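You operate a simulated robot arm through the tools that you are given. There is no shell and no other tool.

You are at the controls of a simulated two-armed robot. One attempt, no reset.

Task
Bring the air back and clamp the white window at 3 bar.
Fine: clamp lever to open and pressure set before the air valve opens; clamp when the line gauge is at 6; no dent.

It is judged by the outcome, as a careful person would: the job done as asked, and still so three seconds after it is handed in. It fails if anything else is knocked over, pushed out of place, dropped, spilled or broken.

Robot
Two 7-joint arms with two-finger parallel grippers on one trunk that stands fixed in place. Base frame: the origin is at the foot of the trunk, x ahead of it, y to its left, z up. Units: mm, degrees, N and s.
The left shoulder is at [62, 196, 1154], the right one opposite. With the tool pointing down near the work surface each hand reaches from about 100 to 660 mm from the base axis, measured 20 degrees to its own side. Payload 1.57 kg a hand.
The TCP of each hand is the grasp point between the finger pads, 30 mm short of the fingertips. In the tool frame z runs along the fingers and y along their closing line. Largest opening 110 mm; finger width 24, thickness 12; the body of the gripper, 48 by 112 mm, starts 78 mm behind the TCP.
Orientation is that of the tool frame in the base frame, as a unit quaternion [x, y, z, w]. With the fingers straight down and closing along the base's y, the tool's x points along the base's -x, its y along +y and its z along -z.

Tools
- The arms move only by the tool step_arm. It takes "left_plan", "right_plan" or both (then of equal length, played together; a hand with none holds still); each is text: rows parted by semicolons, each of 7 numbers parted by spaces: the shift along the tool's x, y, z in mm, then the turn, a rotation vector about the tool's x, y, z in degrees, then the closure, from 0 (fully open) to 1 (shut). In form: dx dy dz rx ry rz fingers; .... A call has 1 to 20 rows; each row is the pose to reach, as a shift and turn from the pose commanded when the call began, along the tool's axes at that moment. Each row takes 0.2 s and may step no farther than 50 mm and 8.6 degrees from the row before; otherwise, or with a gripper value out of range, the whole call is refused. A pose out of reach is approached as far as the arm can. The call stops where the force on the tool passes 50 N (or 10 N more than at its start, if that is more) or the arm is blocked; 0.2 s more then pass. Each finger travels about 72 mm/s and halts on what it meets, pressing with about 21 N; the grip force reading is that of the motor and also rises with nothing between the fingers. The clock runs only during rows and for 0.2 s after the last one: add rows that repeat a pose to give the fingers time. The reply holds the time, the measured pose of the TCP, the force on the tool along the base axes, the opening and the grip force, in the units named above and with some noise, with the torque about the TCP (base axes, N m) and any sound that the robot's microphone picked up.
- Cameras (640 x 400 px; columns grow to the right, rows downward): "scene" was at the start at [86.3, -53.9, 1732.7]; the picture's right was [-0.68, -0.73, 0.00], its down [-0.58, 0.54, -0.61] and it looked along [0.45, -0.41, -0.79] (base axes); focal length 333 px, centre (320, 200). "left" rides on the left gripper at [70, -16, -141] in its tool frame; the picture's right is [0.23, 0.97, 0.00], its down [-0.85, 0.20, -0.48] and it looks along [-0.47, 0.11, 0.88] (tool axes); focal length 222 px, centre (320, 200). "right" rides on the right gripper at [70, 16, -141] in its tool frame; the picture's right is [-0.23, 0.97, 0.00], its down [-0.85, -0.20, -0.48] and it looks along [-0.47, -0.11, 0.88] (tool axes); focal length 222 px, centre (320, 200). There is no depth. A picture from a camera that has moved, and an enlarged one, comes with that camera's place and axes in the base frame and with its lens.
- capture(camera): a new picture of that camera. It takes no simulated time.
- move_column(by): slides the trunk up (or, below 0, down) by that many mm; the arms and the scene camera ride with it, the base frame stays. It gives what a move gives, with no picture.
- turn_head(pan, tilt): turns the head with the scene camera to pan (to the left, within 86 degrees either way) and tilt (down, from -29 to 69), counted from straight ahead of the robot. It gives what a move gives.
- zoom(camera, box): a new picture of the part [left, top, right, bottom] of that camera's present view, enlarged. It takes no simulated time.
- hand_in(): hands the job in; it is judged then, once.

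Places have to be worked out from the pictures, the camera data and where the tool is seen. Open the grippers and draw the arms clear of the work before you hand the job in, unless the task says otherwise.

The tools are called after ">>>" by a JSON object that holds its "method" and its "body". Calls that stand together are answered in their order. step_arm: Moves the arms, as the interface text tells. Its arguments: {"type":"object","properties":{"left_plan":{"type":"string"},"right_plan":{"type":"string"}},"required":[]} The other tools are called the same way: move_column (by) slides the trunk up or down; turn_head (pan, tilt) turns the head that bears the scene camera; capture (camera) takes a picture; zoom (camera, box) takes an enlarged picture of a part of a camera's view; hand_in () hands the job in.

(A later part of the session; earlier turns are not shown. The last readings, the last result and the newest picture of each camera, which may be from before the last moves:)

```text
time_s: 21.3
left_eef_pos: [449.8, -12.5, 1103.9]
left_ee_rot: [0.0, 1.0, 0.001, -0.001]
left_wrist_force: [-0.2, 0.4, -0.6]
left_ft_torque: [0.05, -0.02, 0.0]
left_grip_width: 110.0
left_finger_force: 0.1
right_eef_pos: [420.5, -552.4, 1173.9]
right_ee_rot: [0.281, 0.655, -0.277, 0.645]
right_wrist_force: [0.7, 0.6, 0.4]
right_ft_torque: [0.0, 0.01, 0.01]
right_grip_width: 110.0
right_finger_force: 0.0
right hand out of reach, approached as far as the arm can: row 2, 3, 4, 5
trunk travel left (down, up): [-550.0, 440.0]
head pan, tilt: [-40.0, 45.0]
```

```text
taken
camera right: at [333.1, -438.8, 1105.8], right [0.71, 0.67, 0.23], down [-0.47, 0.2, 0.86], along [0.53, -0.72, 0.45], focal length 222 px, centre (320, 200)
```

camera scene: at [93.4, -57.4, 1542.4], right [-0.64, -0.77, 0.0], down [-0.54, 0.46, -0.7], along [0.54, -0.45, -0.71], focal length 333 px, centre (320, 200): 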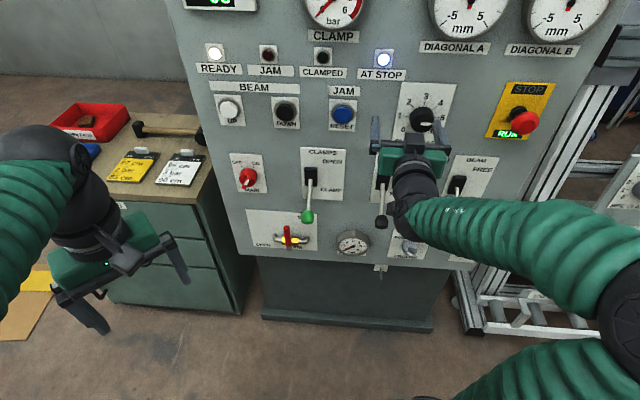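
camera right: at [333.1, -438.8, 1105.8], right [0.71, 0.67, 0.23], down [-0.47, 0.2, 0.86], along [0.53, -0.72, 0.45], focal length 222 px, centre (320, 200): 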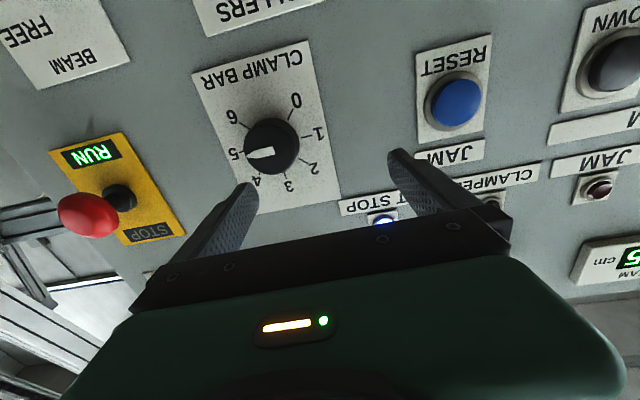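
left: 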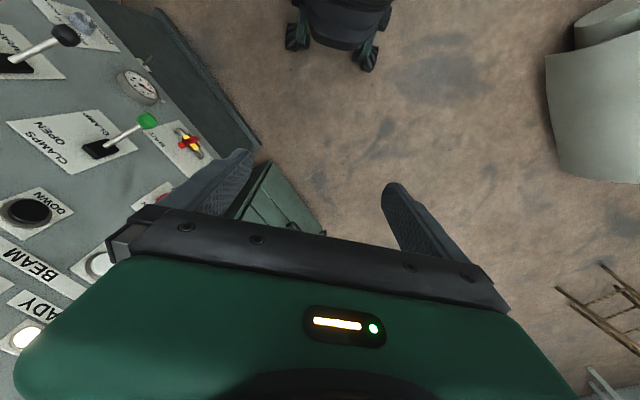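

The wrist bends too far sideways because the elbow is folded out to the right. I'll back off a little to the left and lower the trunk further, so the arm is straighter and reaches upward.

>>> {"method": "step_arm", "body": {"right_plan": "0 25 -10 0 0 0 0; 0 50 -20 0 0 0 0; 0 70 -25 0 0 0 0"}}

>>> {"method": "move_column", "body": {"by": -60}}

>>> {"method": "step_arm", "body": {"right_plan": "-30 0 0 0 0 0 0; -60 0 0 0 0 0 0"}}

>>> {"method": "move_column", "body": {"by": -60}}

>>> {"method": "step_arm", "body": {"right_plan": "-30 0 0 0 0 0 0; -60 0 0 0 0 0 0"}}

>>> {"method": "move_column", "body": {"by": -60}}

>>> {"method": "step_arm", "body": {"right_plan": "-30 0 0 0 0 0 0; -60 0 0 0 0 0 0"}}

>>> {"method": "capture", "body": {"camera": "scene"}}

```text
time_s: 22.1
left_eef_pos: [450.0, -11.2, 1103.5]
left_ee_rot: [0.0, 1.0, 0.0, -0.001]
left_wrist_force: [-0.6, -0.7, -0.4]
left_ft_torque: [0.0, 0.01, -0.03]
left_grip_width: 109.8
left_finger_force: 0.0
right_eef_pos: [451.9, -484.1, 1174.6]
right_ee_rot: [0.271, 0.654, -0.27, 0.653]
right_wrist_force: [0.5, -0.1, 0.6]
right_ft_torque: [-0.03, 0.03, 0.0]
right_grip_width: 109.9
right_finger_force: 0.0
trunk travel left (down, up): [-550.0, 440.0]
head pan, tilt: [-40.0, 45.0]
```

```text
time_s: 23.1
left_eef_pos: [449.1, -11.5, 1044.4]
left_ee_rot: [0.0, 1.0, 0.0, 0.0]
left_wrist_force: [-0.4, 0.7, 0.0]
left_ft_torque: [-0.01, -0.01, 0.01]
left_grip_width: 110.0
left_finger_force: 0.0
right_eef_pos: [450.1, -483.7, 1114.2]
right_ee_rot: [0.27, 0.653, -0.271, 0.653]
right_wrist_force: [-0.2, -0.3, 0.4]
right_ft_torque: [-0.02, 0.01, -0.02]
right_grip_width: 110.1
right_finger_force: 0.0
trunk travel left (down, up): [-490.0, 500.0]
head pan, tilt: [-40.0, 45.0]
```

```text
time_s: 23.7
left_eef_pos: [450.2, -10.4, 1045.1]
left_ee_rot: [-0.001, 1.0, -0.001, 0.0]
left_wrist_force: [-0.1, -0.5, 0.2]
left_ft_torque: [-0.01, 0.02, 0.01]
left_grip_width: 110.1
left_finger_force: 0.1
right_eef_pos: [450.1, -482.1, 1176.3]
right_ee_rot: [0.27, 0.653, -0.271, 0.653]
right_wrist_force: [0.6, -0.6, 0.3]
right_ft_torque: [-0.01, -0.04, -0.01]
right_grip_width: 110.0
right_finger_force: 0.1
trunk travel left (down, up): [-490.0, 500.0]
head pan, tilt: [-40.0, 45.0]
```

```text
time_s: 24.7
left_eef_pos: [449.6, -11.9, 985.6]
left_ee_rot: [0.0, 1.0, -0.001, -0.001]
left_wrist_force: [0.1, 0.1, -0.6]
left_ft_torque: [0.01, -0.02, -0.01]
left_grip_width: 109.9
left_finger_force: 0.1
right_eef_pos: [451.3, -483.5, 1115.8]
right_ee_rot: [0.27, 0.654, -0.27, 0.654]
right_wrist_force: [0.5, 0.2, 1.1]
right_ft_torque: [0.0, 0.0, -0.01]
right_grip_width: 110.3
right_finger_force: 0.2
trunk travel left (down, up): [-430.0, 560.0]
head pan, tilt: [-40.0, 45.0]
```

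```text
time_s: 25.3
left_eef_pos: [449.4, -9.9, 983.0]
left_ee_rot: [-0.002, 1.0, 0.001, 0.0]
left_wrist_force: [-0.4, -0.3, 0.1]
left_ft_torque: [-0.01, 0.02, 0.01]
left_grip_width: 110.1
left_finger_force: 0.1
right_eef_pos: [451.2, -481.4, 1174.6]
right_ee_rot: [0.27, 0.654, -0.271, 0.653]
right_wrist_force: [0.0, 0.0, 0.6]
right_ft_torque: [-0.02, 0.03, 0.01]
right_grip_width: 109.9
right_finger_force: 0.0
trunk travel left (down, up): [-430.0, 560.0]
head pan, tilt: [-40.0, 45.0]
```

```text
time_s: 26.3
left_eef_pos: [449.4, -11.5, 924.4]
left_ee_rot: [0.0, 1.0, -0.001, 0.0]
left_wrist_force: [-0.6, 0.2, -0.2]
left_ft_torque: [-0.01, -0.02, -0.03]
left_grip_width: 110.0
left_finger_force: 0.0
right_eef_pos: [449.7, -483.5, 1115.2]
right_ee_rot: [0.27, 0.653, -0.271, 0.653]
right_wrist_force: [-0.4, -0.2, 0.2]
right_ft_torque: [0.01, -0.02, -0.01]
right_grip_width: 110.0
right_finger_force: 0.0
trunk travel left (down, up): [-370.0, 620.0]
head pan, tilt: [-40.0, 45.0]
```

```text
time_s: 26.9
left_eef_pos: [449.5, -11.9, 924.6]
left_ee_rot: [0.0, 1.0, 0.0, 0.0]
left_wrist_force: [0.1, -0.1, -0.4]
left_ft_torque: [0.04, -0.02, 0.0]
left_grip_width: 110.2
left_finger_force: 0.1
right_eef_pos: [455.1, -485.8, 1173.4]
right_ee_rot: [0.27, 0.654, -0.27, 0.653]
right_wrist_force: [0.1, -0.2, 0.0]
right_ft_torque: [0.01, 0.01, -0.01]
right_grip_width: 110.0
right_finger_force: 0.1
right hand out of reach, approached as far as the arm can: row 1, 2
trunk travel left (down, up): [-370.0, 620.0]
head pan, tilt: [-40.0, 45.0]
```

```text
taken
camera scene: at [92.6, -54.3, 1362.6], right [-0.64, -0.77, 0.0], down [-0.54, 0.45, -0.71], along [0.54, -0.45, -0.71], focal length 333 px, centre (320, 200)
```

scene: 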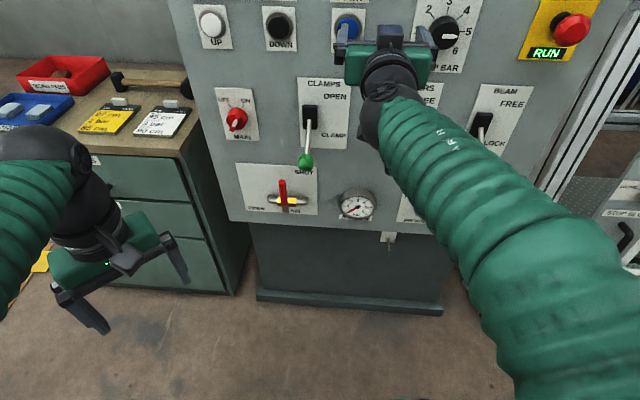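

Shoulder is now at about 774 and the arm reaches up more directly. I'll slide right and slightly in toward the knob.

>>> {"method": "step_arm", "body": {"right_plan": "0 -25 5 0 0 0 0; 2 -50 10 0 0 0 0; 4 -75 15 0 0 0 0; 8 -100 20 0 0 0 0; 12 -118 25 0 0 0 0; 12 -118 25 0 0 0 0"}}

>>> {"method": "capture", "body": {"camera": "scene"}}

>>> {"method": "capture", "body": {"camera": "right"}}

```text
time_s: 28.3
left_eef_pos: [451.0, -10.3, 923.3]
left_ee_rot: [-0.001, 1.0, 0.0, 0.0]
left_wrist_force: [1.1, -0.2, 0.5]
left_ft_torque: [0.02, 0.0, 0.03]
left_grip_width: 110.0
left_finger_force: 0.0
right_eef_pos: [396.2, -589.2, 1160.9]
right_ee_rot: [0.273, 0.653, -0.272, 0.652]
right_wrist_force: [0.0, -0.3, 0.7]
right_ft_torque: [-0.06, 0.0, -0.03]
right_grip_width: 109.9
right_finger_force: 0.1
right hand out of reach, approached as far as the arm can: row 5, 6
trunk travel left (down, up): [-370.0, 620.0]
head pan, tilt: [-40.0, 45.0]
```

```text
taken
camera scene: at [92.7, -55.0, 1362.6], right [-0.64, -0.77, 0.0], down [-0.54, 0.46, -0.71], along [0.54, -0.45, -0.71], focal length 333 px, centre (320, 200)
```

scene: 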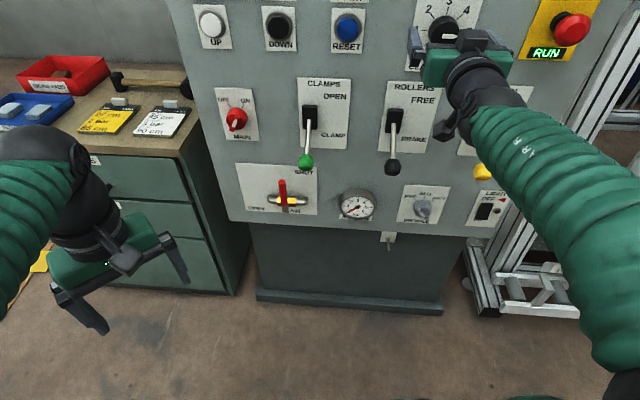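

```text
taken
camera right: at [306.2, -476.5, 1091.2], right [0.69, 0.69, 0.23], down [-0.48, 0.2, 0.86], along [0.54, -0.7, 0.46], focal length 222 px, centre (320, 200)
```

right: 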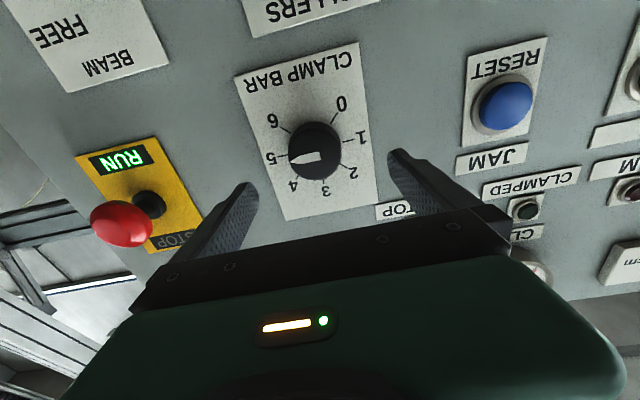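

Triangulating gives the regulator knob face centre at d=757, u=140.6, z=1149, diameter ~47 mm. I'll centre on it at d≈715 and test in free air how far the wrist can roll toward -90°.

>>> {"method": "step_arm", "body": {"right_plan": "6 -2 9 0 0 0 0; 12 -4 18 0 0 0 0; 12 -4 18 0 0 -8 0; 12 -4 18 0 0 -16 0; 12 -4 18 0 0 -24 0; 12 -4 18 0 0 -32 0; 12 -4 18 0 0 -40 0; 12 -4 18 0 0 -48 0; 12 -4 18 0 0 -56 0; 12 -4 18 0 0 -64 0; 12 -4 18 0 0 -72 0; 12 -4 18 0 0 -80 0; 12 -4 18 0 0 -88 0; 12 -4 18 0 0 -95 0"}}

>>> {"method": "capture", "body": {"camera": "scene"}}

>>> {"method": "capture", "body": {"camera": "right"}}

```text
time_s: 31.3
left_eef_pos: [448.6, -11.1, 924.0]
left_ee_rot: [0.0, 1.0, 0.0, 0.0]
left_wrist_force: [-0.2, 0.4, -0.3]
left_ft_torque: [-0.03, -0.02, -0.01]
left_grip_width: 110.0
left_finger_force: 0.0
right_eef_pos: [404.6, -604.5, 1149.9]
right_ee_rot: [0.299, -0.641, 0.664, -0.241]
right_wrist_force: [0.8, -0.9, -0.1]
right_ft_torque: [0.03, 0.03, -0.02]
right_grip_width: 110.0
right_finger_force: 0.0
trunk travel left (down, up): [-370.0, 620.0]
head pan, tilt: [-40.0, 45.0]
```

```text
taken
camera scene: at [92.6, -55.3, 1362.6], right [-0.64, -0.77, 0.0], down [-0.54, 0.46, -0.71], along [0.54, -0.45, -0.71], focal length 333 px, centre (320, 200)
```

scene: 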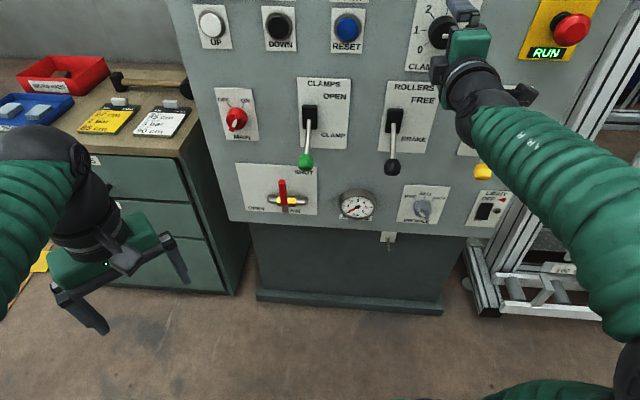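

```text
taken
camera right: at [253.8, -553.9, 1139.0], right [0.1, 0.1, -0.99], down [0.28, 0.95, 0.12], along [0.96, -0.29, 0.07], focal length 222 px, centre (320, 200)
```

right: 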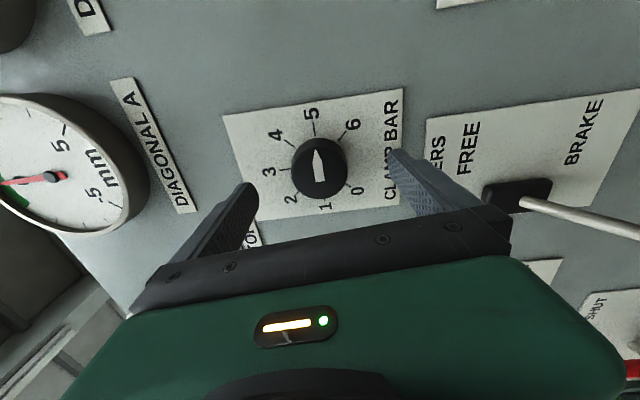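

Roll to -95° works. I'll roll back to level, then view the alignment before going in.

>>> {"method": "step_arm", "body": {"right_plan": "0 0 0 0 0 8 0; 0 0 0 0 0 16 0; 0 0 0 0 0 24 0; 0 0 0 0 0 32 0; 0 0 0 0 0 40 0; 0 0 0 0 0 48 0; 0 0 0 0 0 56 0; 0 0 0 0 0 64 0; 0 0 0 0 0 72 0; 0 0 0 0 0 80 0; 0 0 0 0 0 88 0; 0 0 0 0 0 95 0; 0 0 0 0 0 95 0"}}

>>> {"method": "capture", "body": {"camera": "right"}}

```text
time_s: 34.1
left_eef_pos: [450.2, -10.2, 925.2]
left_ee_rot: [0.0, 1.0, 0.0, 0.0]
left_wrist_force: [-0.3, 0.3, -0.6]
left_ft_torque: [-0.01, -0.02, -0.02]
left_grip_width: 110.0
left_finger_force: 0.0
right_eef_pos: [403.7, -604.0, 1148.6]
right_ee_rot: [0.271, 0.653, -0.27, 0.653]
right_wrist_force: [0.4, 0.4, 0.0]
right_ft_torque: [0.02, 0.0, 0.01]
right_grip_width: 110.2
right_finger_force: 0.0
trunk travel left (down, up): [-370.0, 620.0]
head pan, tilt: [-40.0, 45.0]
```

```text
taken
camera right: at [315.8, -492.0, 1079.4], right [0.69, 0.69, 0.23], down [-0.48, 0.2, 0.85], along [0.54, -0.7, 0.47], focal length 222 px, centre (320, 200)
```

right: 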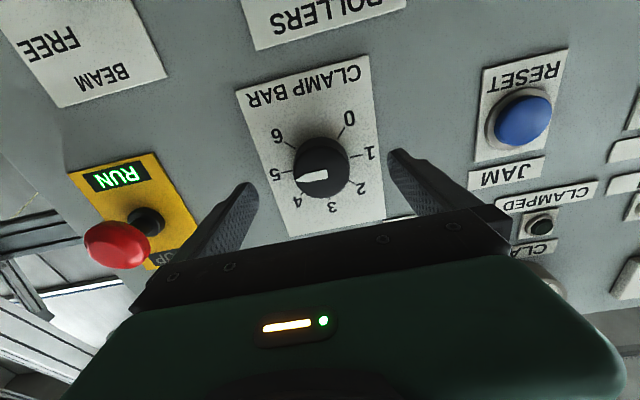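

TCP is at d=712.6, u=141.6, z=1148.6, knob at ~(u 140, z 1147.5). I'll advance 37 mm with open fingers straddling the knob, then close on it.

>>> {"method": "step_arm", "body": {"right_plan": "0 1 10 0 0 0 0; 1 1 20 0 0 0 0; 1 1 30 0 0 0 0; 1 1 37 0 0 0 0; 1 1 37 0 0 0 0.3; 1 1 37 0 0 0 0.5; 1 1 37 0 0 0 0.7; 1 1 37 0 0 0 0.7; 1 1 37 0 0 0 0.7"}}

>>> {"method": "capture", "body": {"camera": "right"}}

>>> {"method": "capture", "body": {"camera": "scene"}}

```text
time_s: 36.1
left_eef_pos: [447.9, -8.4, 924.8]
left_ee_rot: [0.0, 1.0, -0.001, 0.001]
left_wrist_force: [0.6, -0.5, 0.5]
left_ft_torque: [0.0, -0.02, 0.0]
left_grip_width: 109.8
left_finger_force: 0.0
right_eef_pos: [429.1, -627.2, 1151.8]
right_ee_rot: [0.271, 0.652, -0.271, 0.654]
right_wrist_force: [-10.8, 6.8, 3.1]
right_ft_torque: [0.08, -0.03, 0.13]
right_grip_width: 51.3
right_finger_force: 44.6
trunk travel left (down, up): [-370.0, 620.0]
head pan, tilt: [-40.0, 45.0]
```

```text
taken
camera right: at [340.3, -515.0, 1080.7], right [0.69, 0.69, 0.23], down [-0.48, 0.2, 0.85], along [0.54, -0.7, 0.47], focal length 222 px, centre (320, 200)
```

right: 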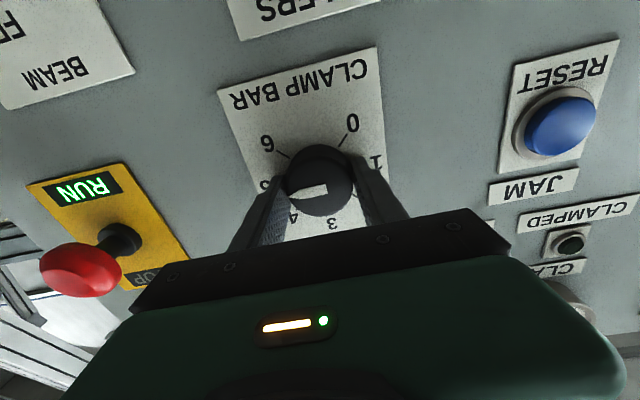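

```text
taken
camera scene: at [89.2, -51.7, 1363.0], right [-0.64, -0.77, 0.0], down [-0.54, 0.45, -0.71], along [0.54, -0.46, -0.71], focal length 333 px, centre (320, 200)
```

scene: 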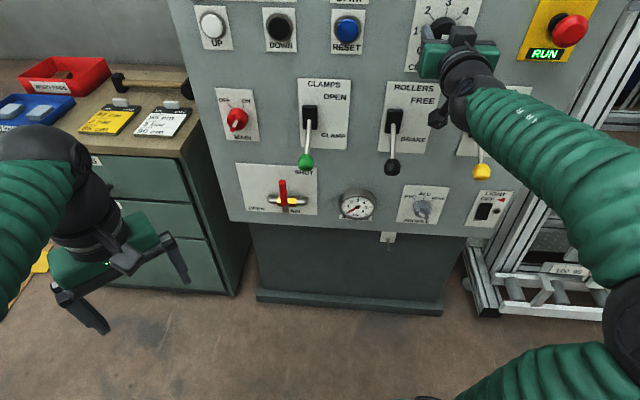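

Gripped (51 mm) but there's ~12 N push back from the panel and I'm ~4 mm high. I'll open slightly, shift 4 mm down and 4 mm back, then close again.

>>> {"method": "step_arm", "body": {"right_plan": "0 0 0 0 0 0 0.4; 2 0 -2 0 0 0 0.4; 4 0 -4 0 0 0 0.4; 4 0 -4 0 0 0 0.55; 4 0 -4 0 0 0 0.7; 4 0 -4 0 0 0 0.7"}}

>>> {"method": "zoom", "body": {"camera": "right", "box": [200, 80, 440, 260]}}

```text
time_s: 37.5
left_eef_pos: [450.1, -11.6, 924.4]
left_ee_rot: [0.0, 1.0, 0.0, 0.0]
left_wrist_force: [0.6, -0.8, -1.0]
left_ft_torque: [0.0, -0.03, 0.0]
left_grip_width: 110.0
left_finger_force: 0.2
right_eef_pos: [429.3, -626.3, 1143.8]
right_ee_rot: [0.27, 0.654, -0.27, 0.654]
right_wrist_force: [-1.7, -0.8, -3.4]
right_ft_torque: [0.2, 0.13, 0.08]
right_grip_width: 51.2
right_finger_force: 45.0
trunk travel left (down, up): [-370.0, 620.0]
head pan, tilt: [-40.0, 45.0]
```

```text
2.22 times, centred on (320, 170) of right
camera zoom: at [339.9, -514.8, 1073.5], right [0.69, 0.69, 0.23], down [-0.48, 0.2, 0.86], along [0.55, -0.7, 0.46], focal length 494 px, centre (320, 267)
```

zoom: 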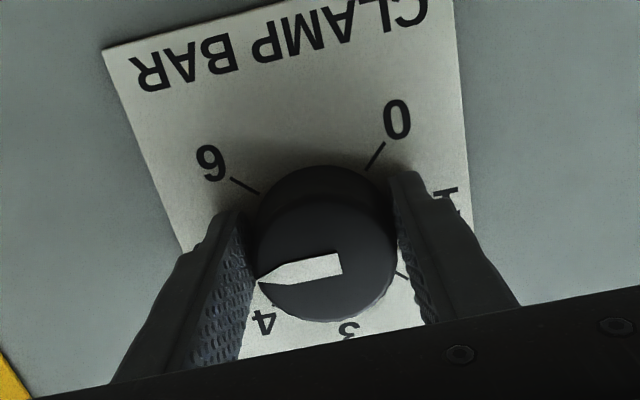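

I now sit a bit low (z 1143.8 vs knob ~1150, since I'd been judging the knob's underside). I'll open slightly, shift up 6 mm and close again.

>>> {"method": "step_arm", "body": {"right_plan": "0 0 0 0 0 0 0.4; -3 0 0 0 0 0 0.4; -6 0 0 0 0 0 0.4; -6 0 0 0 0 0 0.55; -6 0 0 0 0 0 0.7; -6 0 0 0 0 0 0.7"}}

>>> {"method": "zoom", "body": {"camera": "right", "box": [200, 80, 440, 260]}}

```text
time_s: 38.9
left_eef_pos: [449.5, -10.9, 925.4]
left_ee_rot: [0.0, 1.0, 0.0, 0.0]
left_wrist_force: [-0.1, -0.2, 0.6]
left_ft_torque: [-0.03, -0.01, -0.02]
left_grip_width: 110.1
left_finger_force: 0.0
right_eef_pos: [428.9, -627.4, 1149.8]
right_ee_rot: [0.27, 0.653, -0.271, 0.653]
right_wrist_force: [-0.5, -0.3, -0.6]
right_ft_torque: [-0.01, 0.05, -0.05]
right_grip_width: 50.9
right_finger_force: 44.6
trunk travel left (down, up): [-370.0, 620.0]
head pan, tilt: [-40.0, 45.0]
```

```text
2.22 times, centred on (320, 170) of right
camera zoom: at [339.7, -514.6, 1080.2], right [0.69, 0.69, 0.23], down [-0.48, 0.2, 0.86], along [0.54, -0.7, 0.47], focal length 494 px, centre (320, 267)
```

zoom: 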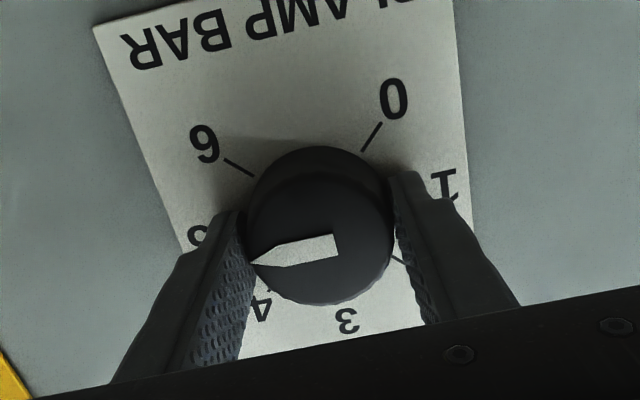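

Forces are near zero with a clean grip. Now I turn the tool -90° about its axis (counter-clockwise seen from the front) to take the regulator from 5 to 3.

>>> {"method": "step_arm", "body": {"right_plan": "0 0 0 0 0 -8 0.7; 0 0 0 0 0 -16 0.7; 0 0 0 0 0 -24 0.7; 0 0 0 0 0 -32 0.7; 0 0 0 0 0 -40 0.7; 0 0 0 0 0 -48 0.7; 0 0 0 0 0 -56 0.7; 0 0 0 0 0 -64 0.7; 0 0 0 0 0 -72 0.7; 0 0 0 0 0 -80 0.7; 0 0 0 0 0 -86 0.7; 0 0 0 0 0 -90 0.7; 0 0 0 0 0 -90 0.7"}}

>>> {"method": "capture", "body": {"camera": "right"}}

>>> {"method": "capture", "body": {"camera": "scene"}}

```text
time_s: 41.7
left_eef_pos: [450.7, -11.8, 925.5]
left_ee_rot: [0.0, 1.0, 0.0, 0.001]
left_wrist_force: [-0.2, -0.3, 0.3]
left_ft_torque: [0.0, -0.01, -0.02]
left_grip_width: 109.9
left_finger_force: 0.1
right_eef_pos: [429.6, -627.1, 1151.2]
right_ee_rot: [-0.271, 0.654, -0.653, 0.269]
right_wrist_force: [-1.0, 2.9, -3.6]
right_ft_torque: [0.06, 0.07, -0.12]
right_grip_width: 51.0
right_finger_force: 45.5
trunk travel left (down, up): [-370.0, 620.0]
head pan, tilt: [-40.0, 45.0]
```

```text
taken
camera right: at [279.1, -575.4, 1133.6], right [0.16, 0.16, -0.97], down [0.27, 0.94, 0.2], along [0.95, -0.29, 0.11], focal length 222 px, centre (320, 200)
```

right: 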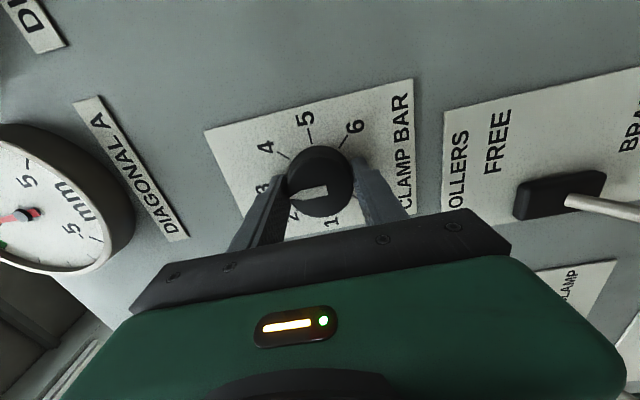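

```text
taken
camera scene: at [92.7, -55.2, 1362.5], right [-0.64, -0.77, 0.0], down [-0.54, 0.46, -0.71], along [0.54, -0.45, -0.71], focal length 333 px, centre (320, 200)
```

scene: 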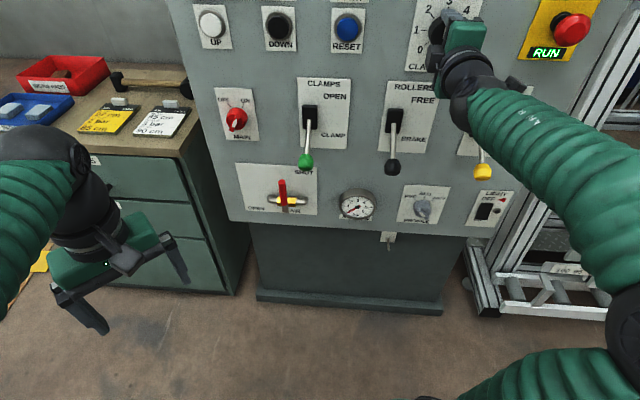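

The knob turned with the hand and now appears to point at 3. I'll open and back off to verify the pointer.

>>> {"method": "step_arm", "body": {"right_plan": "0 0 0 0 0 0 0.5; 0 0 0 0 0 0 0.3; 0 0 0 0 0 0 0; 0 0 0 0 0 0 0; 0 0 -15 0 0 0 0; 0 0 -35 0 0 0 0; 0 0 -35 0 0 0 0"}}

>>> {"method": "zoom", "body": {"camera": "right", "box": [200, 60, 440, 240]}}

>>> {"method": "capture", "body": {"camera": "right"}}

```text
time_s: 43.3
left_eef_pos: [450.0, -13.2, 922.4]
left_ee_rot: [0.0, 1.0, 0.002, -0.001]
left_wrist_force: [-0.5, -0.3, 0.0]
left_ft_torque: [0.0, 0.02, 0.02]
left_grip_width: 109.9
left_finger_force: 0.0
right_eef_pos: [405.3, -602.1, 1149.9]
right_ee_rot: [-0.27, 0.654, -0.652, 0.27]
right_wrist_force: [-1.4, 1.1, 0.3]
right_ft_torque: [-0.02, -0.03, 0.0]
right_grip_width: 109.9
right_finger_force: 0.0
trunk travel left (down, up): [-370.0, 620.0]
head pan, tilt: [-40.0, 45.0]
```

```text
2.22 times, centred on (320, 150) of right
camera zoom: at [254.4, -551.3, 1132.8], right [0.16, 0.16, -0.97], down [0.27, 0.94, 0.2], along [0.95, -0.29, 0.11], focal length 494 px, centre (320, 311)
```

zoom: 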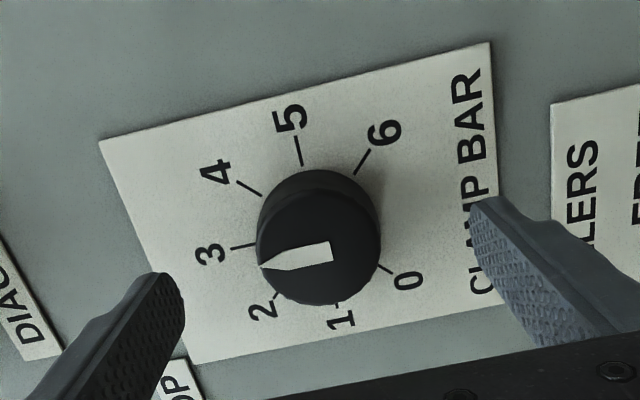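

```text
taken
camera right: at [254.4, -551.3, 1132.8], right [0.16, 0.16, -0.97], down [0.27, 0.94, 0.2], along [0.95, -0.29, 0.11], focal length 222 px, centre (320, 200)
```

right: 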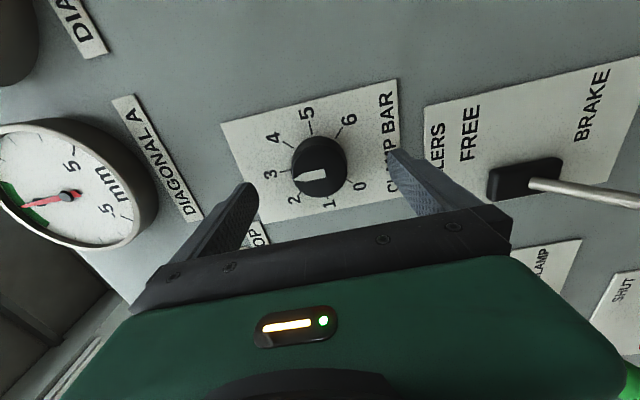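

The pointer is aligned with 3. Now I retract, roll back to level, and head left toward the green clamp lever.

>>> {"method": "step_arm", "body": {"right_plan": "0 0 -5 0 0 8 0; 0 0 -10 0 0 16 0; 0 0 -15 0 0 24 0; 0 0 -20 0 0 32 0; 0 0 -20 0 0 40 0; 0 0 -20 0 0 48 0; 0 0 -20 0 0 56 0; 0 0 -20 0 0 64 0; 0 0 -20 0 0 72 0; 0 0 -20 0 0 80 0; 0 0 -20 0 0 86 0; 0 0 -20 0 0 90 0; 0 0 -20 0 0 90 0"}}

>>> {"method": "step_arm", "body": {"right_plan": "0 40 0 0 0 0 0; 0 80 0 0 0 0 0; 0 120 -5 0 0 0 0; 0 160 -10 0 0 0 0; 0 200 -15 0 0 0 0; 0 240 -20 0 0 0 0; 0 240 -20 0 0 0 0"}}

>>> {"method": "capture", "body": {"camera": "scene"}}

>>> {"method": "capture", "body": {"camera": "right"}}

```text
time_s: 46.1
left_eef_pos: [449.0, -10.5, 924.3]
left_ee_rot: [0.0, 1.0, 0.0, 0.0]
left_wrist_force: [-0.2, 0.4, 0.0]
left_ft_torque: [-0.02, 0.0, -0.02]
left_grip_width: 110.1
left_finger_force: 0.0
right_eef_pos: [396.5, -588.4, 1151.8]
right_ee_rot: [0.272, 0.654, -0.27, 0.652]
right_wrist_force: [-0.9, 0.0, 0.2]
right_ft_torque: [0.01, 0.03, 0.03]
right_grip_width: 110.0
right_finger_force: 0.0
right hand out of reach, approached as far as the arm can: row 3, 4, 5, 6, 7, 8, 9, 10, 11, 12, 13
trunk travel left (down, up): [-370.0, 620.0]
head pan, tilt: [-40.0, 45.0]
```

```text
time_s: 47.7
left_eef_pos: [449.3, -11.5, 924.2]
left_ee_rot: [0.0, 1.0, 0.0, 0.0]
left_wrist_force: [-0.9, 0.7, -0.5]
left_ft_torque: [0.05, -0.02, 0.02]
left_grip_width: 110.0
left_finger_force: 0.3
right_eef_pos: [552.6, -405.3, 1151.7]
right_ee_rot: [0.271, 0.653, -0.269, 0.654]
right_wrist_force: [-0.3, -0.8, 0.6]
right_ft_torque: [0.02, 0.0, -0.01]
right_grip_width: 110.1
right_finger_force: 0.0
trunk travel left (down, up): [-370.0, 620.0]
head pan, tilt: [-40.0, 45.0]
```

```text
taken
camera scene: at [92.5, -54.7, 1362.6], right [-0.64, -0.77, 0.0], down [-0.54, 0.46, -0.71], along [0.54, -0.45, -0.71], focal length 333 px, centre (320, 200)
```

scene: 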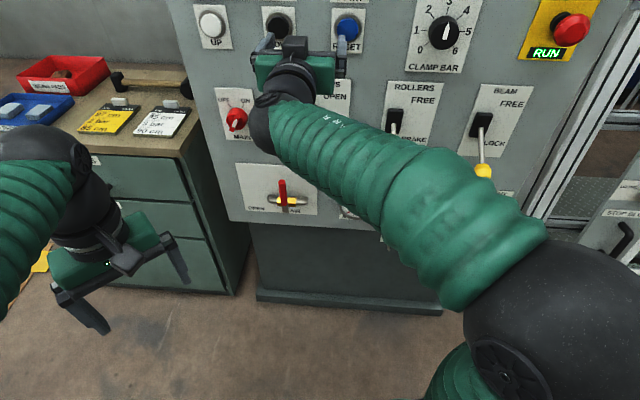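

```text
taken
camera right: at [463.2, -292.8, 1082.2], right [0.69, 0.69, 0.23], down [-0.48, 0.2, 0.86], along [0.54, -0.7, 0.47], focal length 222 px, centre (320, 200)
```

right: 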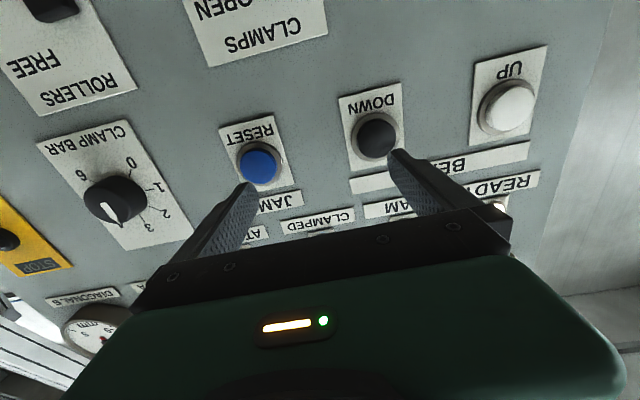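

>>> {"method": "zoom", "body": {"camera": "scene", "box": [390, 0, 490, 75]}}

>>> {"method": "zoom", "body": {"camera": "right", "box": [40, 100, 200, 260]}}

```text
5.33 times, centred on (440, 38) of scene
camera zoom: at [92.5, -54.7, 1362.6], right [-0.64, -0.77, 0.0], down [-0.54, 0.46, -0.71], along [0.54, -0.45, -0.71], focal length 1774 px, centre (-320, 1067)
```

zoom: 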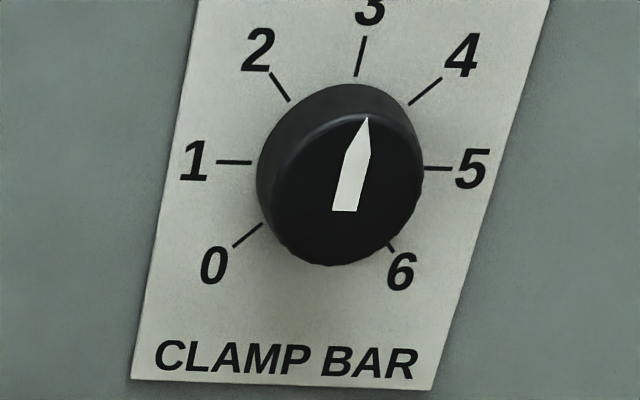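

```text
2.50 times, centred on (120, 180) of right
camera zoom: at [463.2, -292.8, 1082.2], right [0.69, 0.69, 0.23], down [-0.48, 0.2, 0.86], along [0.54, -0.7, 0.47], focal length 555 px, centre (820, 250)
```

zoom: 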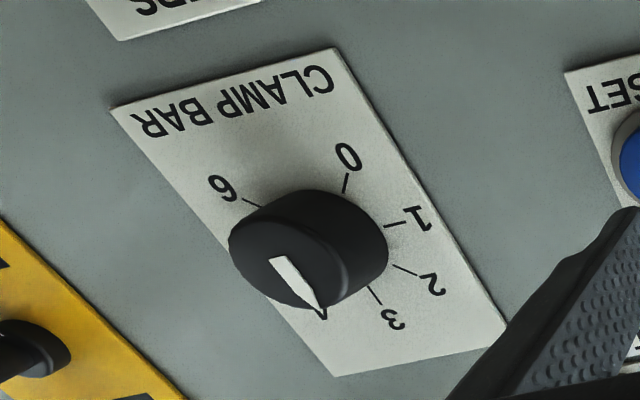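

The scene zoom confirms the pointer is parallel with the vertical at the knob, i.e. exactly at 3. Next I lower the hand in front of the green clamp lever (fingers straddling it) down to z≈1000 to see the lever.

>>> {"method": "step_arm", "body": {"right_plan": "40 4 -5 0 0 0 0; 80 4 -10 0 0 0 0; 115 4 -10 0 0 0 0; 150 4 -10 0 0 0 0; 150 4 -10 0 0 0 0"}}

>>> {"method": "capture", "body": {"camera": "scene"}}

>>> {"method": "capture", "body": {"camera": "right"}}

```text
time_s: 48.9
left_eef_pos: [449.0, -11.2, 924.8]
left_ee_rot: [0.001, 1.0, 0.0, 0.0]
left_wrist_force: [0.4, -0.5, -0.1]
left_ft_torque: [0.03, -0.03, 0.01]
left_grip_width: 109.8
left_finger_force: 0.1
right_eef_pos: [546.9, -393.4, 1001.5]
right_ee_rot: [0.271, 0.653, -0.269, 0.654]
right_wrist_force: [-0.2, -0.5, 0.5]
right_ft_torque: [0.0, 0.0, 0.02]
right_grip_width: 110.3
right_finger_force: 0.0
trunk travel left (down, up): [-370.0, 620.0]
head pan, tilt: [-40.0, 45.0]
```

```text
taken
camera scene: at [92.9, -54.5, 1362.6], right [-0.64, -0.77, 0.0], down [-0.54, 0.45, -0.71], along [0.54, -0.45, -0.71], focal length 333 px, centre (320, 200)
```

scene: 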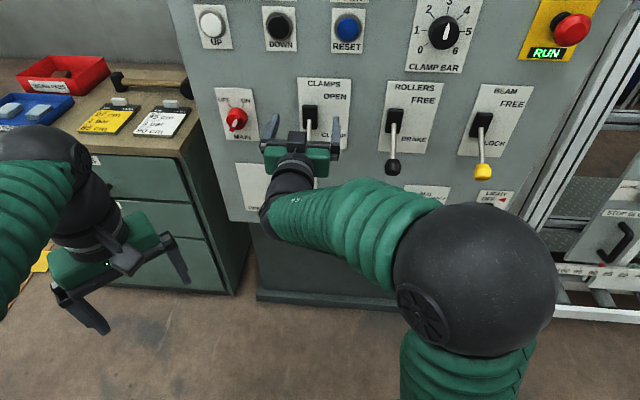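

```text
taken
camera right: at [458.6, -282.7, 931.4], right [0.69, 0.69, 0.23], down [-0.48, 0.2, 0.85], along [0.54, -0.7, 0.47], focal length 222 px, centre (320, 200)
```

right: 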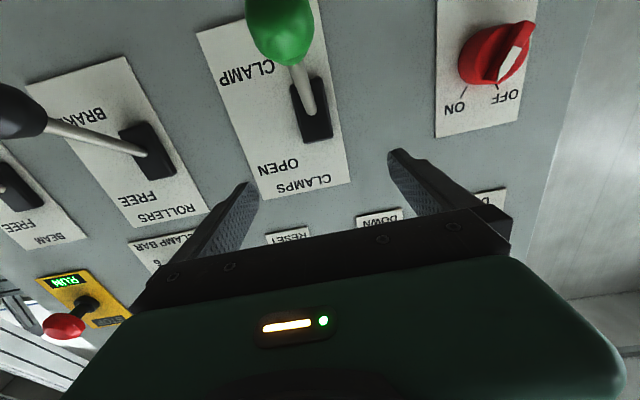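

The clamp lever's green knob is at about d=679, u=-108.5, z=903, pivot near d=785, z=960 (lever ~28° below horizontal). I'll lower the open hand over it and then move slightly in.

>>> {"method": "step_arm", "body": {"right_plan": "35 0 0 0 0 0 0; 70 0 0 0 0 0 0; 98 0 0 0 0 0 0; 98 0 5 0 0 0 0; 98 0 10 0 0 0 0; 98 0 10 0 0 0 0"}}

>>> {"method": "capture", "body": {"camera": "right"}}

>>> {"method": "capture", "body": {"camera": "scene"}}

```text
time_s: 50.3
left_eef_pos: [448.7, -10.7, 924.8]
left_ee_rot: [-0.001, 1.0, 0.0, 0.0]
left_wrist_force: [0.4, -0.1, 0.8]
left_ft_torque: [0.0, -0.04, -0.02]
left_grip_width: 109.7
left_finger_force: 0.0
right_eef_pos: [554.0, -401.6, 904.5]
right_ee_rot: [0.271, 0.654, -0.27, 0.653]
right_wrist_force: [-0.1, 0.0, 0.7]
right_ft_torque: [0.02, 0.0, 0.01]
right_grip_width: 109.9
right_finger_force: 0.0
trunk travel left (down, up): [-370.0, 620.0]
head pan, tilt: [-40.0, 45.0]
```

```text
taken
camera right: at [465.6, -288.9, 834.4], right [0.69, 0.69, 0.23], down [-0.48, 0.2, 0.86], along [0.54, -0.7, 0.47], focal length 222 px, centre (320, 200)
```

right: 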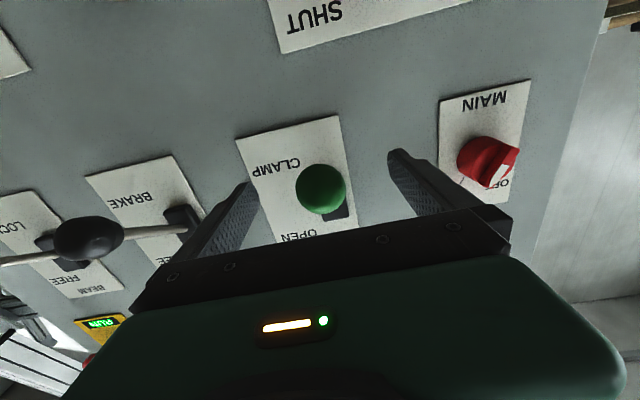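

```text
taken
camera scene: at [93.4, -54.5, 1362.5], right [-0.64, -0.77, 0.0], down [-0.54, 0.45, -0.71], along [0.54, -0.45, -0.71], focal length 333 px, centre (320, 200)
```

scene: 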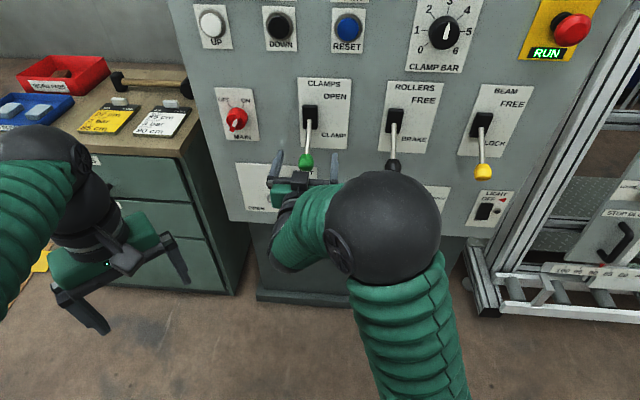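

The knob is centred between the fingers. I'll close on it and check the grip.

>>> {"method": "step_arm", "body": {"right_plan": "0 1 2 0 0 0 0.3; 0 1 2 0 0 0 0.6; 0 1 2 0 0 0 0.8; 0 1 2 0 0 0 0.8; 0 1 2 0 0 0 0.8"}}

>>> {"method": "capture", "body": {"camera": "right"}}

```text
time_s: 51.5
left_eef_pos: [448.8, -11.3, 923.8]
left_ee_rot: [0.0, 1.0, -0.001, 0.0]
left_wrist_force: [-1.2, -1.0, -0.6]
left_ft_torque: [-0.01, -0.01, 0.02]
left_grip_width: 110.1
left_finger_force: 0.1
right_eef_pos: [557.5, -401.7, 903.6]
right_ee_rot: [0.271, 0.653, -0.271, 0.653]
right_wrist_force: [2.6, 0.8, 1.1]
right_ft_torque: [0.02, -0.01, 0.04]
right_grip_width: 34.8
right_finger_force: 41.7
trunk travel left (down, up): [-370.0, 620.0]
head pan, tilt: [-40.0, 45.0]
```

```text
taken
camera right: at [468.0, -289.6, 834.3], right [0.69, 0.69, 0.23], down [-0.48, 0.2, 0.86], along [0.54, -0.7, 0.47], focal length 222 px, centre (320, 200)
```

right: 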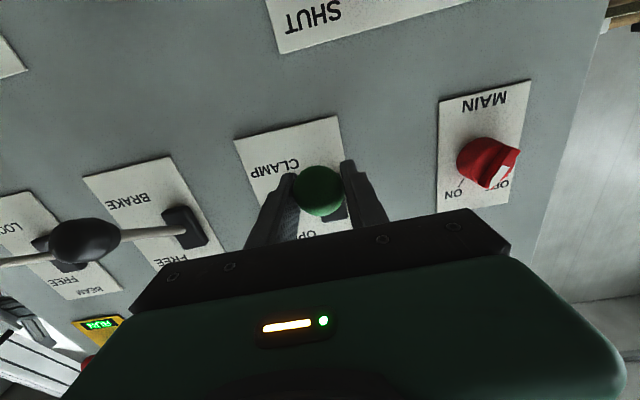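

Good grip at 35 mm. Now I lift the lever along its arc toward OPEN, most of the way, then check.

>>> {"method": "step_arm", "body": {"right_plan": "-8 0 -4 0 0 0 0.8; -15 0 -7 0 0 0 0.8; -23 0 -9 0 0 0 0.8; -31 0 -11 0 0 0 0.8; -40 0 -13 0 0 0 0.8; -48 0 -14 0 0 0 0.8; -56 0 -14 0 0 0 0.8; -65 0 -14 0 0 0 0.8; -73 0 -13 0 0 0 0.8; -81 0 -11 0 0 0 0.8; -89 0 -9 0 0 0 0.8; -97 0 -7 0 0 0 0.8; -97 0 -7 0 0 0 0.8"}}

>>> {"method": "capture", "body": {"camera": "right"}}

>>> {"method": "capture", "body": {"camera": "scene"}}

```text
time_s: 54.3
left_eef_pos: [450.8, -11.7, 923.6]
left_ee_rot: [0.001, 1.0, 0.001, -0.001]
left_wrist_force: [0.4, -0.4, 0.2]
left_ft_torque: [0.0, -0.01, -0.01]
left_grip_width: 109.9
left_finger_force: 0.0
right_eef_pos: [554.7, -397.7, 1001.9]
right_ee_rot: [0.27, 0.652, -0.271, 0.655]
right_wrist_force: [11.3, -2.4, 2.2]
right_ft_torque: [-0.16, -0.58, 0.05]
right_grip_width: 34.8
right_finger_force: 41.8
trunk travel left (down, up): [-370.0, 620.0]
head pan, tilt: [-40.0, 45.0]
```

```text
taken
camera right: at [464.6, -285.8, 932.3], right [0.69, 0.69, 0.23], down [-0.48, 0.2, 0.85], along [0.54, -0.7, 0.47], focal length 222 px, centre (320, 200)
```

right: 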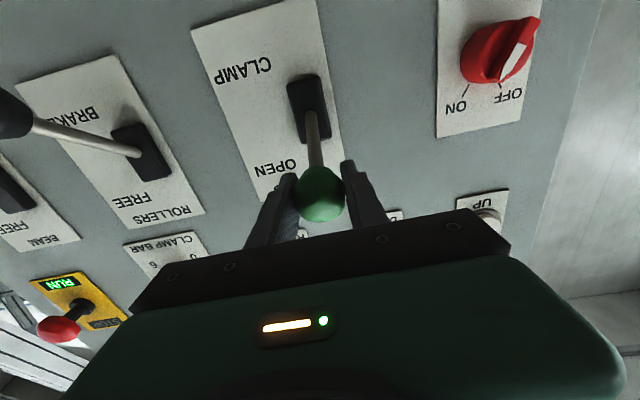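

```text
taken
camera scene: at [95.8, -55.1, 1362.6], right [-0.64, -0.77, 0.0], down [-0.54, 0.46, -0.7], along [0.54, -0.45, -0.71], focal length 333 px, centre (320, 200)
```

scene: 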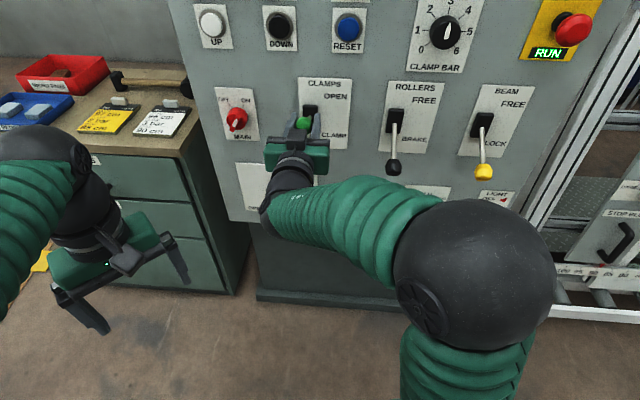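

The lever is following with only mild pull toward the panel; I'll continue up and slightly inward toward the OPEN end stop.

>>> {"method": "step_arm", "body": {"right_plan": "-3 0 4 0 0 0 0.8; -9 0 8 0 0 0 0.8; -15 0 11 0 0 0 0.8; -15 0 11 0 0 0 0.8"}}

>>> {"method": "capture", "body": {"camera": "right"}}

```text
time_s: 55.3
left_eef_pos: [448.6, -9.5, 925.1]
left_ee_rot: [0.0, 1.0, -0.001, 0.0]
left_wrist_force: [-0.3, -0.9, -0.2]
left_ft_torque: [0.01, -0.01, -0.03]
left_grip_width: 110.2
left_finger_force: 0.0
right_eef_pos: [560.0, -403.8, 1017.4]
right_ee_rot: [0.27, 0.654, -0.272, 0.653]
right_wrist_force: [-10.4, 9.8, -5.9]
right_ft_torque: [0.92, 0.97, 0.03]
right_grip_width: 34.7
right_finger_force: 42.2
trunk travel left (down, up): [-370.0, 620.0]
head pan, tilt: [-40.0, 45.0]
```

```text
taken
camera right: at [470.0, -291.5, 946.6], right [0.69, 0.69, 0.23], down [-0.48, 0.2, 0.86], along [0.54, -0.7, 0.47], focal length 222 px, centre (320, 200)
```

right: 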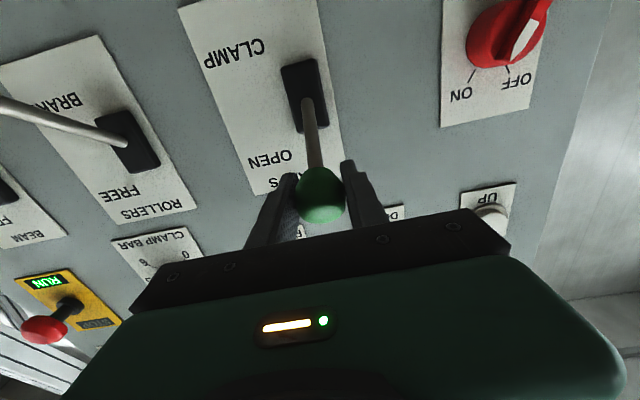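

Forces suggest the stop is near. One small extra push up to make sure the lever is fully at OPEN.

>>> {"method": "step_arm", "body": {"right_plan": "-3 0 -2 0 0 0 0.8; -6 0 -2 0 0 0 0.8; -6 0 -2 0 0 0 0.8"}}

>>> {"method": "zoom", "body": {"camera": "scene", "box": [220, 60, 380, 180]}}

```text
time_s: 56.1
left_eef_pos: [450.1, -12.3, 924.1]
left_ee_rot: [0.0, 1.0, 0.001, -0.001]
left_wrist_force: [-0.3, 0.2, 0.0]
left_ft_torque: [0.02, 0.01, 0.0]
left_grip_width: 110.1
left_finger_force: 0.1
right_eef_pos: [560.9, -404.4, 1017.9]
right_ee_rot: [0.271, 0.657, -0.27, 0.65]
right_wrist_force: [-7.5, 6.7, -29.1]
right_ft_torque: [-0.02, -0.02, -0.02]
right_grip_width: 34.4
right_finger_force: 41.7
trunk travel left (down, up): [-370.0, 620.0]
head pan, tilt: [-40.0, 45.0]
```

```text
3.33 times, centred on (300, 120) of scene
camera zoom: at [96.3, -55.9, 1361.8], right [-0.64, -0.77, 0.0], down [-0.54, 0.46, -0.7], along [0.54, -0.45, -0.71], focal length 1109 px, centre (387, 467)
```

zoom: 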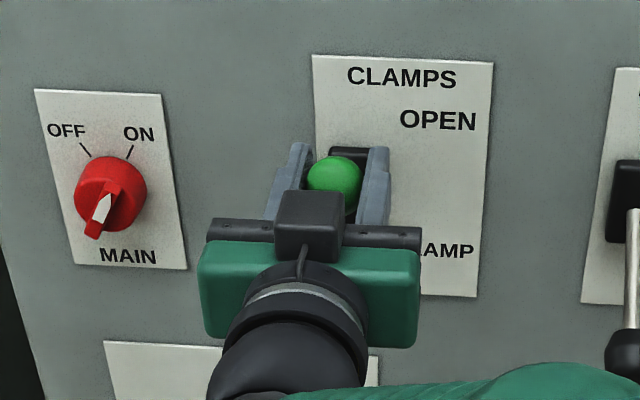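

The lever is hard against its OPEN stop (29 N with no motion). I'll ease off, release, and draw back to check that it stays.

>>> {"method": "step_arm", "body": {"right_plan": "5 0 0 0 0 0 0.8; 5 0 0 0 0 0 0.5; 5 0 0 0 0 0 0.2; 5 0 0 0 0 0 0; 5 0 -15 0 0 0 0; 5 0 -30 0 0 0 0; 5 0 -50 0 0 0 0; 5 0 -50 0 0 0 0"}}

>>> {"method": "capture", "body": {"camera": "right"}}

>>> {"method": "capture", "body": {"camera": "scene"}}

```text
time_s: 57.9
left_eef_pos: [450.4, -11.4, 925.4]
left_ee_rot: [0.001, 1.0, 0.0, -0.002]
left_wrist_force: [0.2, 0.1, 0.6]
left_ft_torque: [-0.04, 0.02, 0.0]
left_grip_width: 110.1
left_finger_force: 0.0
right_eef_pos: [525.2, -368.2, 1017.5]
right_ee_rot: [0.27, 0.654, -0.27, 0.653]
right_wrist_force: [-0.3, -0.2, 0.3]
right_ft_torque: [-0.02, -0.01, 0.0]
right_grip_width: 110.0
right_finger_force: 0.1
trunk travel left (down, up): [-370.0, 620.0]
head pan, tilt: [-40.0, 45.0]
```

```text
taken
camera right: at [434.7, -255.6, 947.5], right [0.69, 0.69, 0.23], down [-0.48, 0.2, 0.86], along [0.54, -0.7, 0.47], focal length 222 px, centre (320, 200)
```

right: 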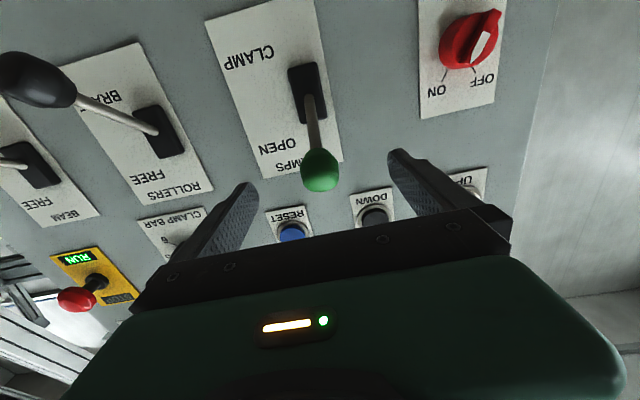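

```text
taken
camera scene: at [93.6, -54.4, 1362.5], right [-0.64, -0.77, 0.0], down [-0.54, 0.45, -0.71], along [0.54, -0.45, -0.71], focal length 333 px, centre (320, 200)
```

scene: 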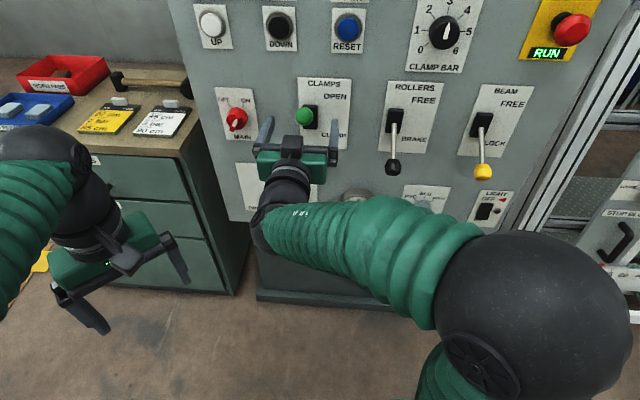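

The clamp lever holds at OPEN. Now the air valve lower down: I'll lower the trunk 150 mm so the hand can work at z≈730 in the same comfortable posture.

>>> {"method": "move_column", "body": {"by": -170}}

>>> {"method": "step_arm", "body": {"right_plan": "0 20 0 0 0 0 0; 0 40 0 0 0 0 0; 15 60 0 0 0 0 0; 30 60 0 0 0 0 0; 45 60 0 0 0 0 0; 45 60 0 0 0 0 0"}}

>>> {"method": "capture", "body": {"camera": "right"}}

>>> {"method": "capture", "body": {"camera": "scene"}}

```text
time_s: 59.8
left_eef_pos: [449.3, -10.7, 755.4]
left_ee_rot: [0.0, 1.0, 0.0, 0.001]
left_wrist_force: [0.9, -1.0, -0.6]
left_ft_torque: [0.0, 0.0, 0.03]
left_grip_width: 109.9
left_finger_force: 0.1
right_eef_pos: [522.4, -368.1, 847.9]
right_ee_rot: [0.271, 0.653, -0.271, 0.653]
right_wrist_force: [-0.5, 0.3, 1.0]
right_ft_torque: [-0.01, 0.02, 0.0]
right_grip_width: 110.1
right_finger_force: 0.0
trunk travel left (down, up): [-200.0, 790.0]
head pan, tilt: [-40.0, 45.0]
```

```text
time_s: 61.2
left_eef_pos: [449.5, -10.7, 754.7]
left_ee_rot: [0.0, 1.0, 0.0, 0.001]
left_wrist_force: [-0.3, -0.7, -0.1]
left_ft_torque: [0.01, -0.02, 0.0]
left_grip_width: 109.9
left_finger_force: 0.1
right_eef_pos: [566.5, -326.2, 801.4]
right_ee_rot: [0.27, 0.653, -0.271, 0.653]
right_wrist_force: [-1.1, 1.0, 0.4]
right_ft_torque: [0.0, 0.01, 0.01]
right_grip_width: 110.0
right_finger_force: 0.0
trunk travel left (down, up): [-200.0, 790.0]
head pan, tilt: [-40.0, 45.0]
```

```text
taken
camera right: at [476.6, -213.2, 732.4], right [0.69, 0.69, 0.23], down [-0.48, 0.2, 0.86], along [0.54, -0.7, 0.47], focal length 222 px, centre (320, 200)
```

right: 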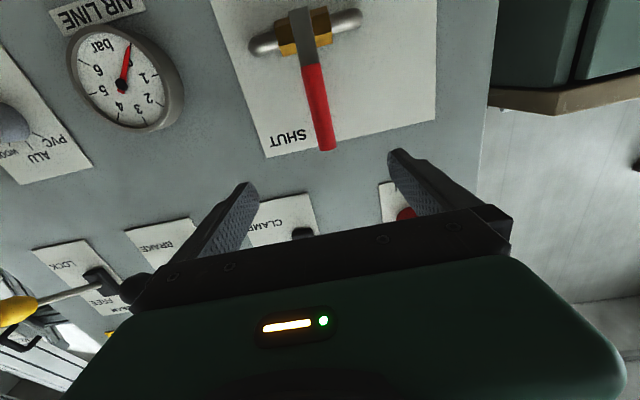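

```text
taken
camera scene: at [93.2, -54.1, 1192.6], right [-0.64, -0.77, 0.0], down [-0.54, 0.45, -0.71], along [0.54, -0.45, -0.71], focal length 333 px, centre (320, 200)
```

scene: 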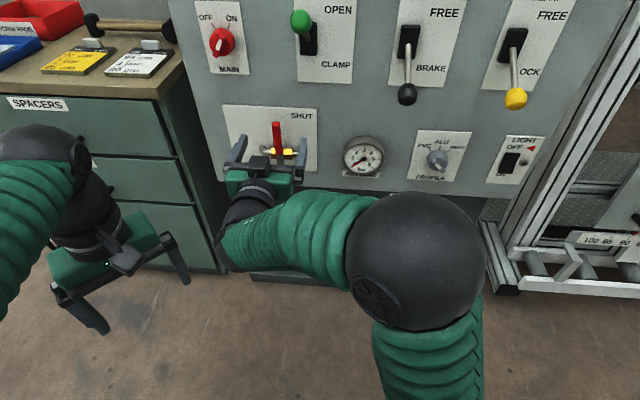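

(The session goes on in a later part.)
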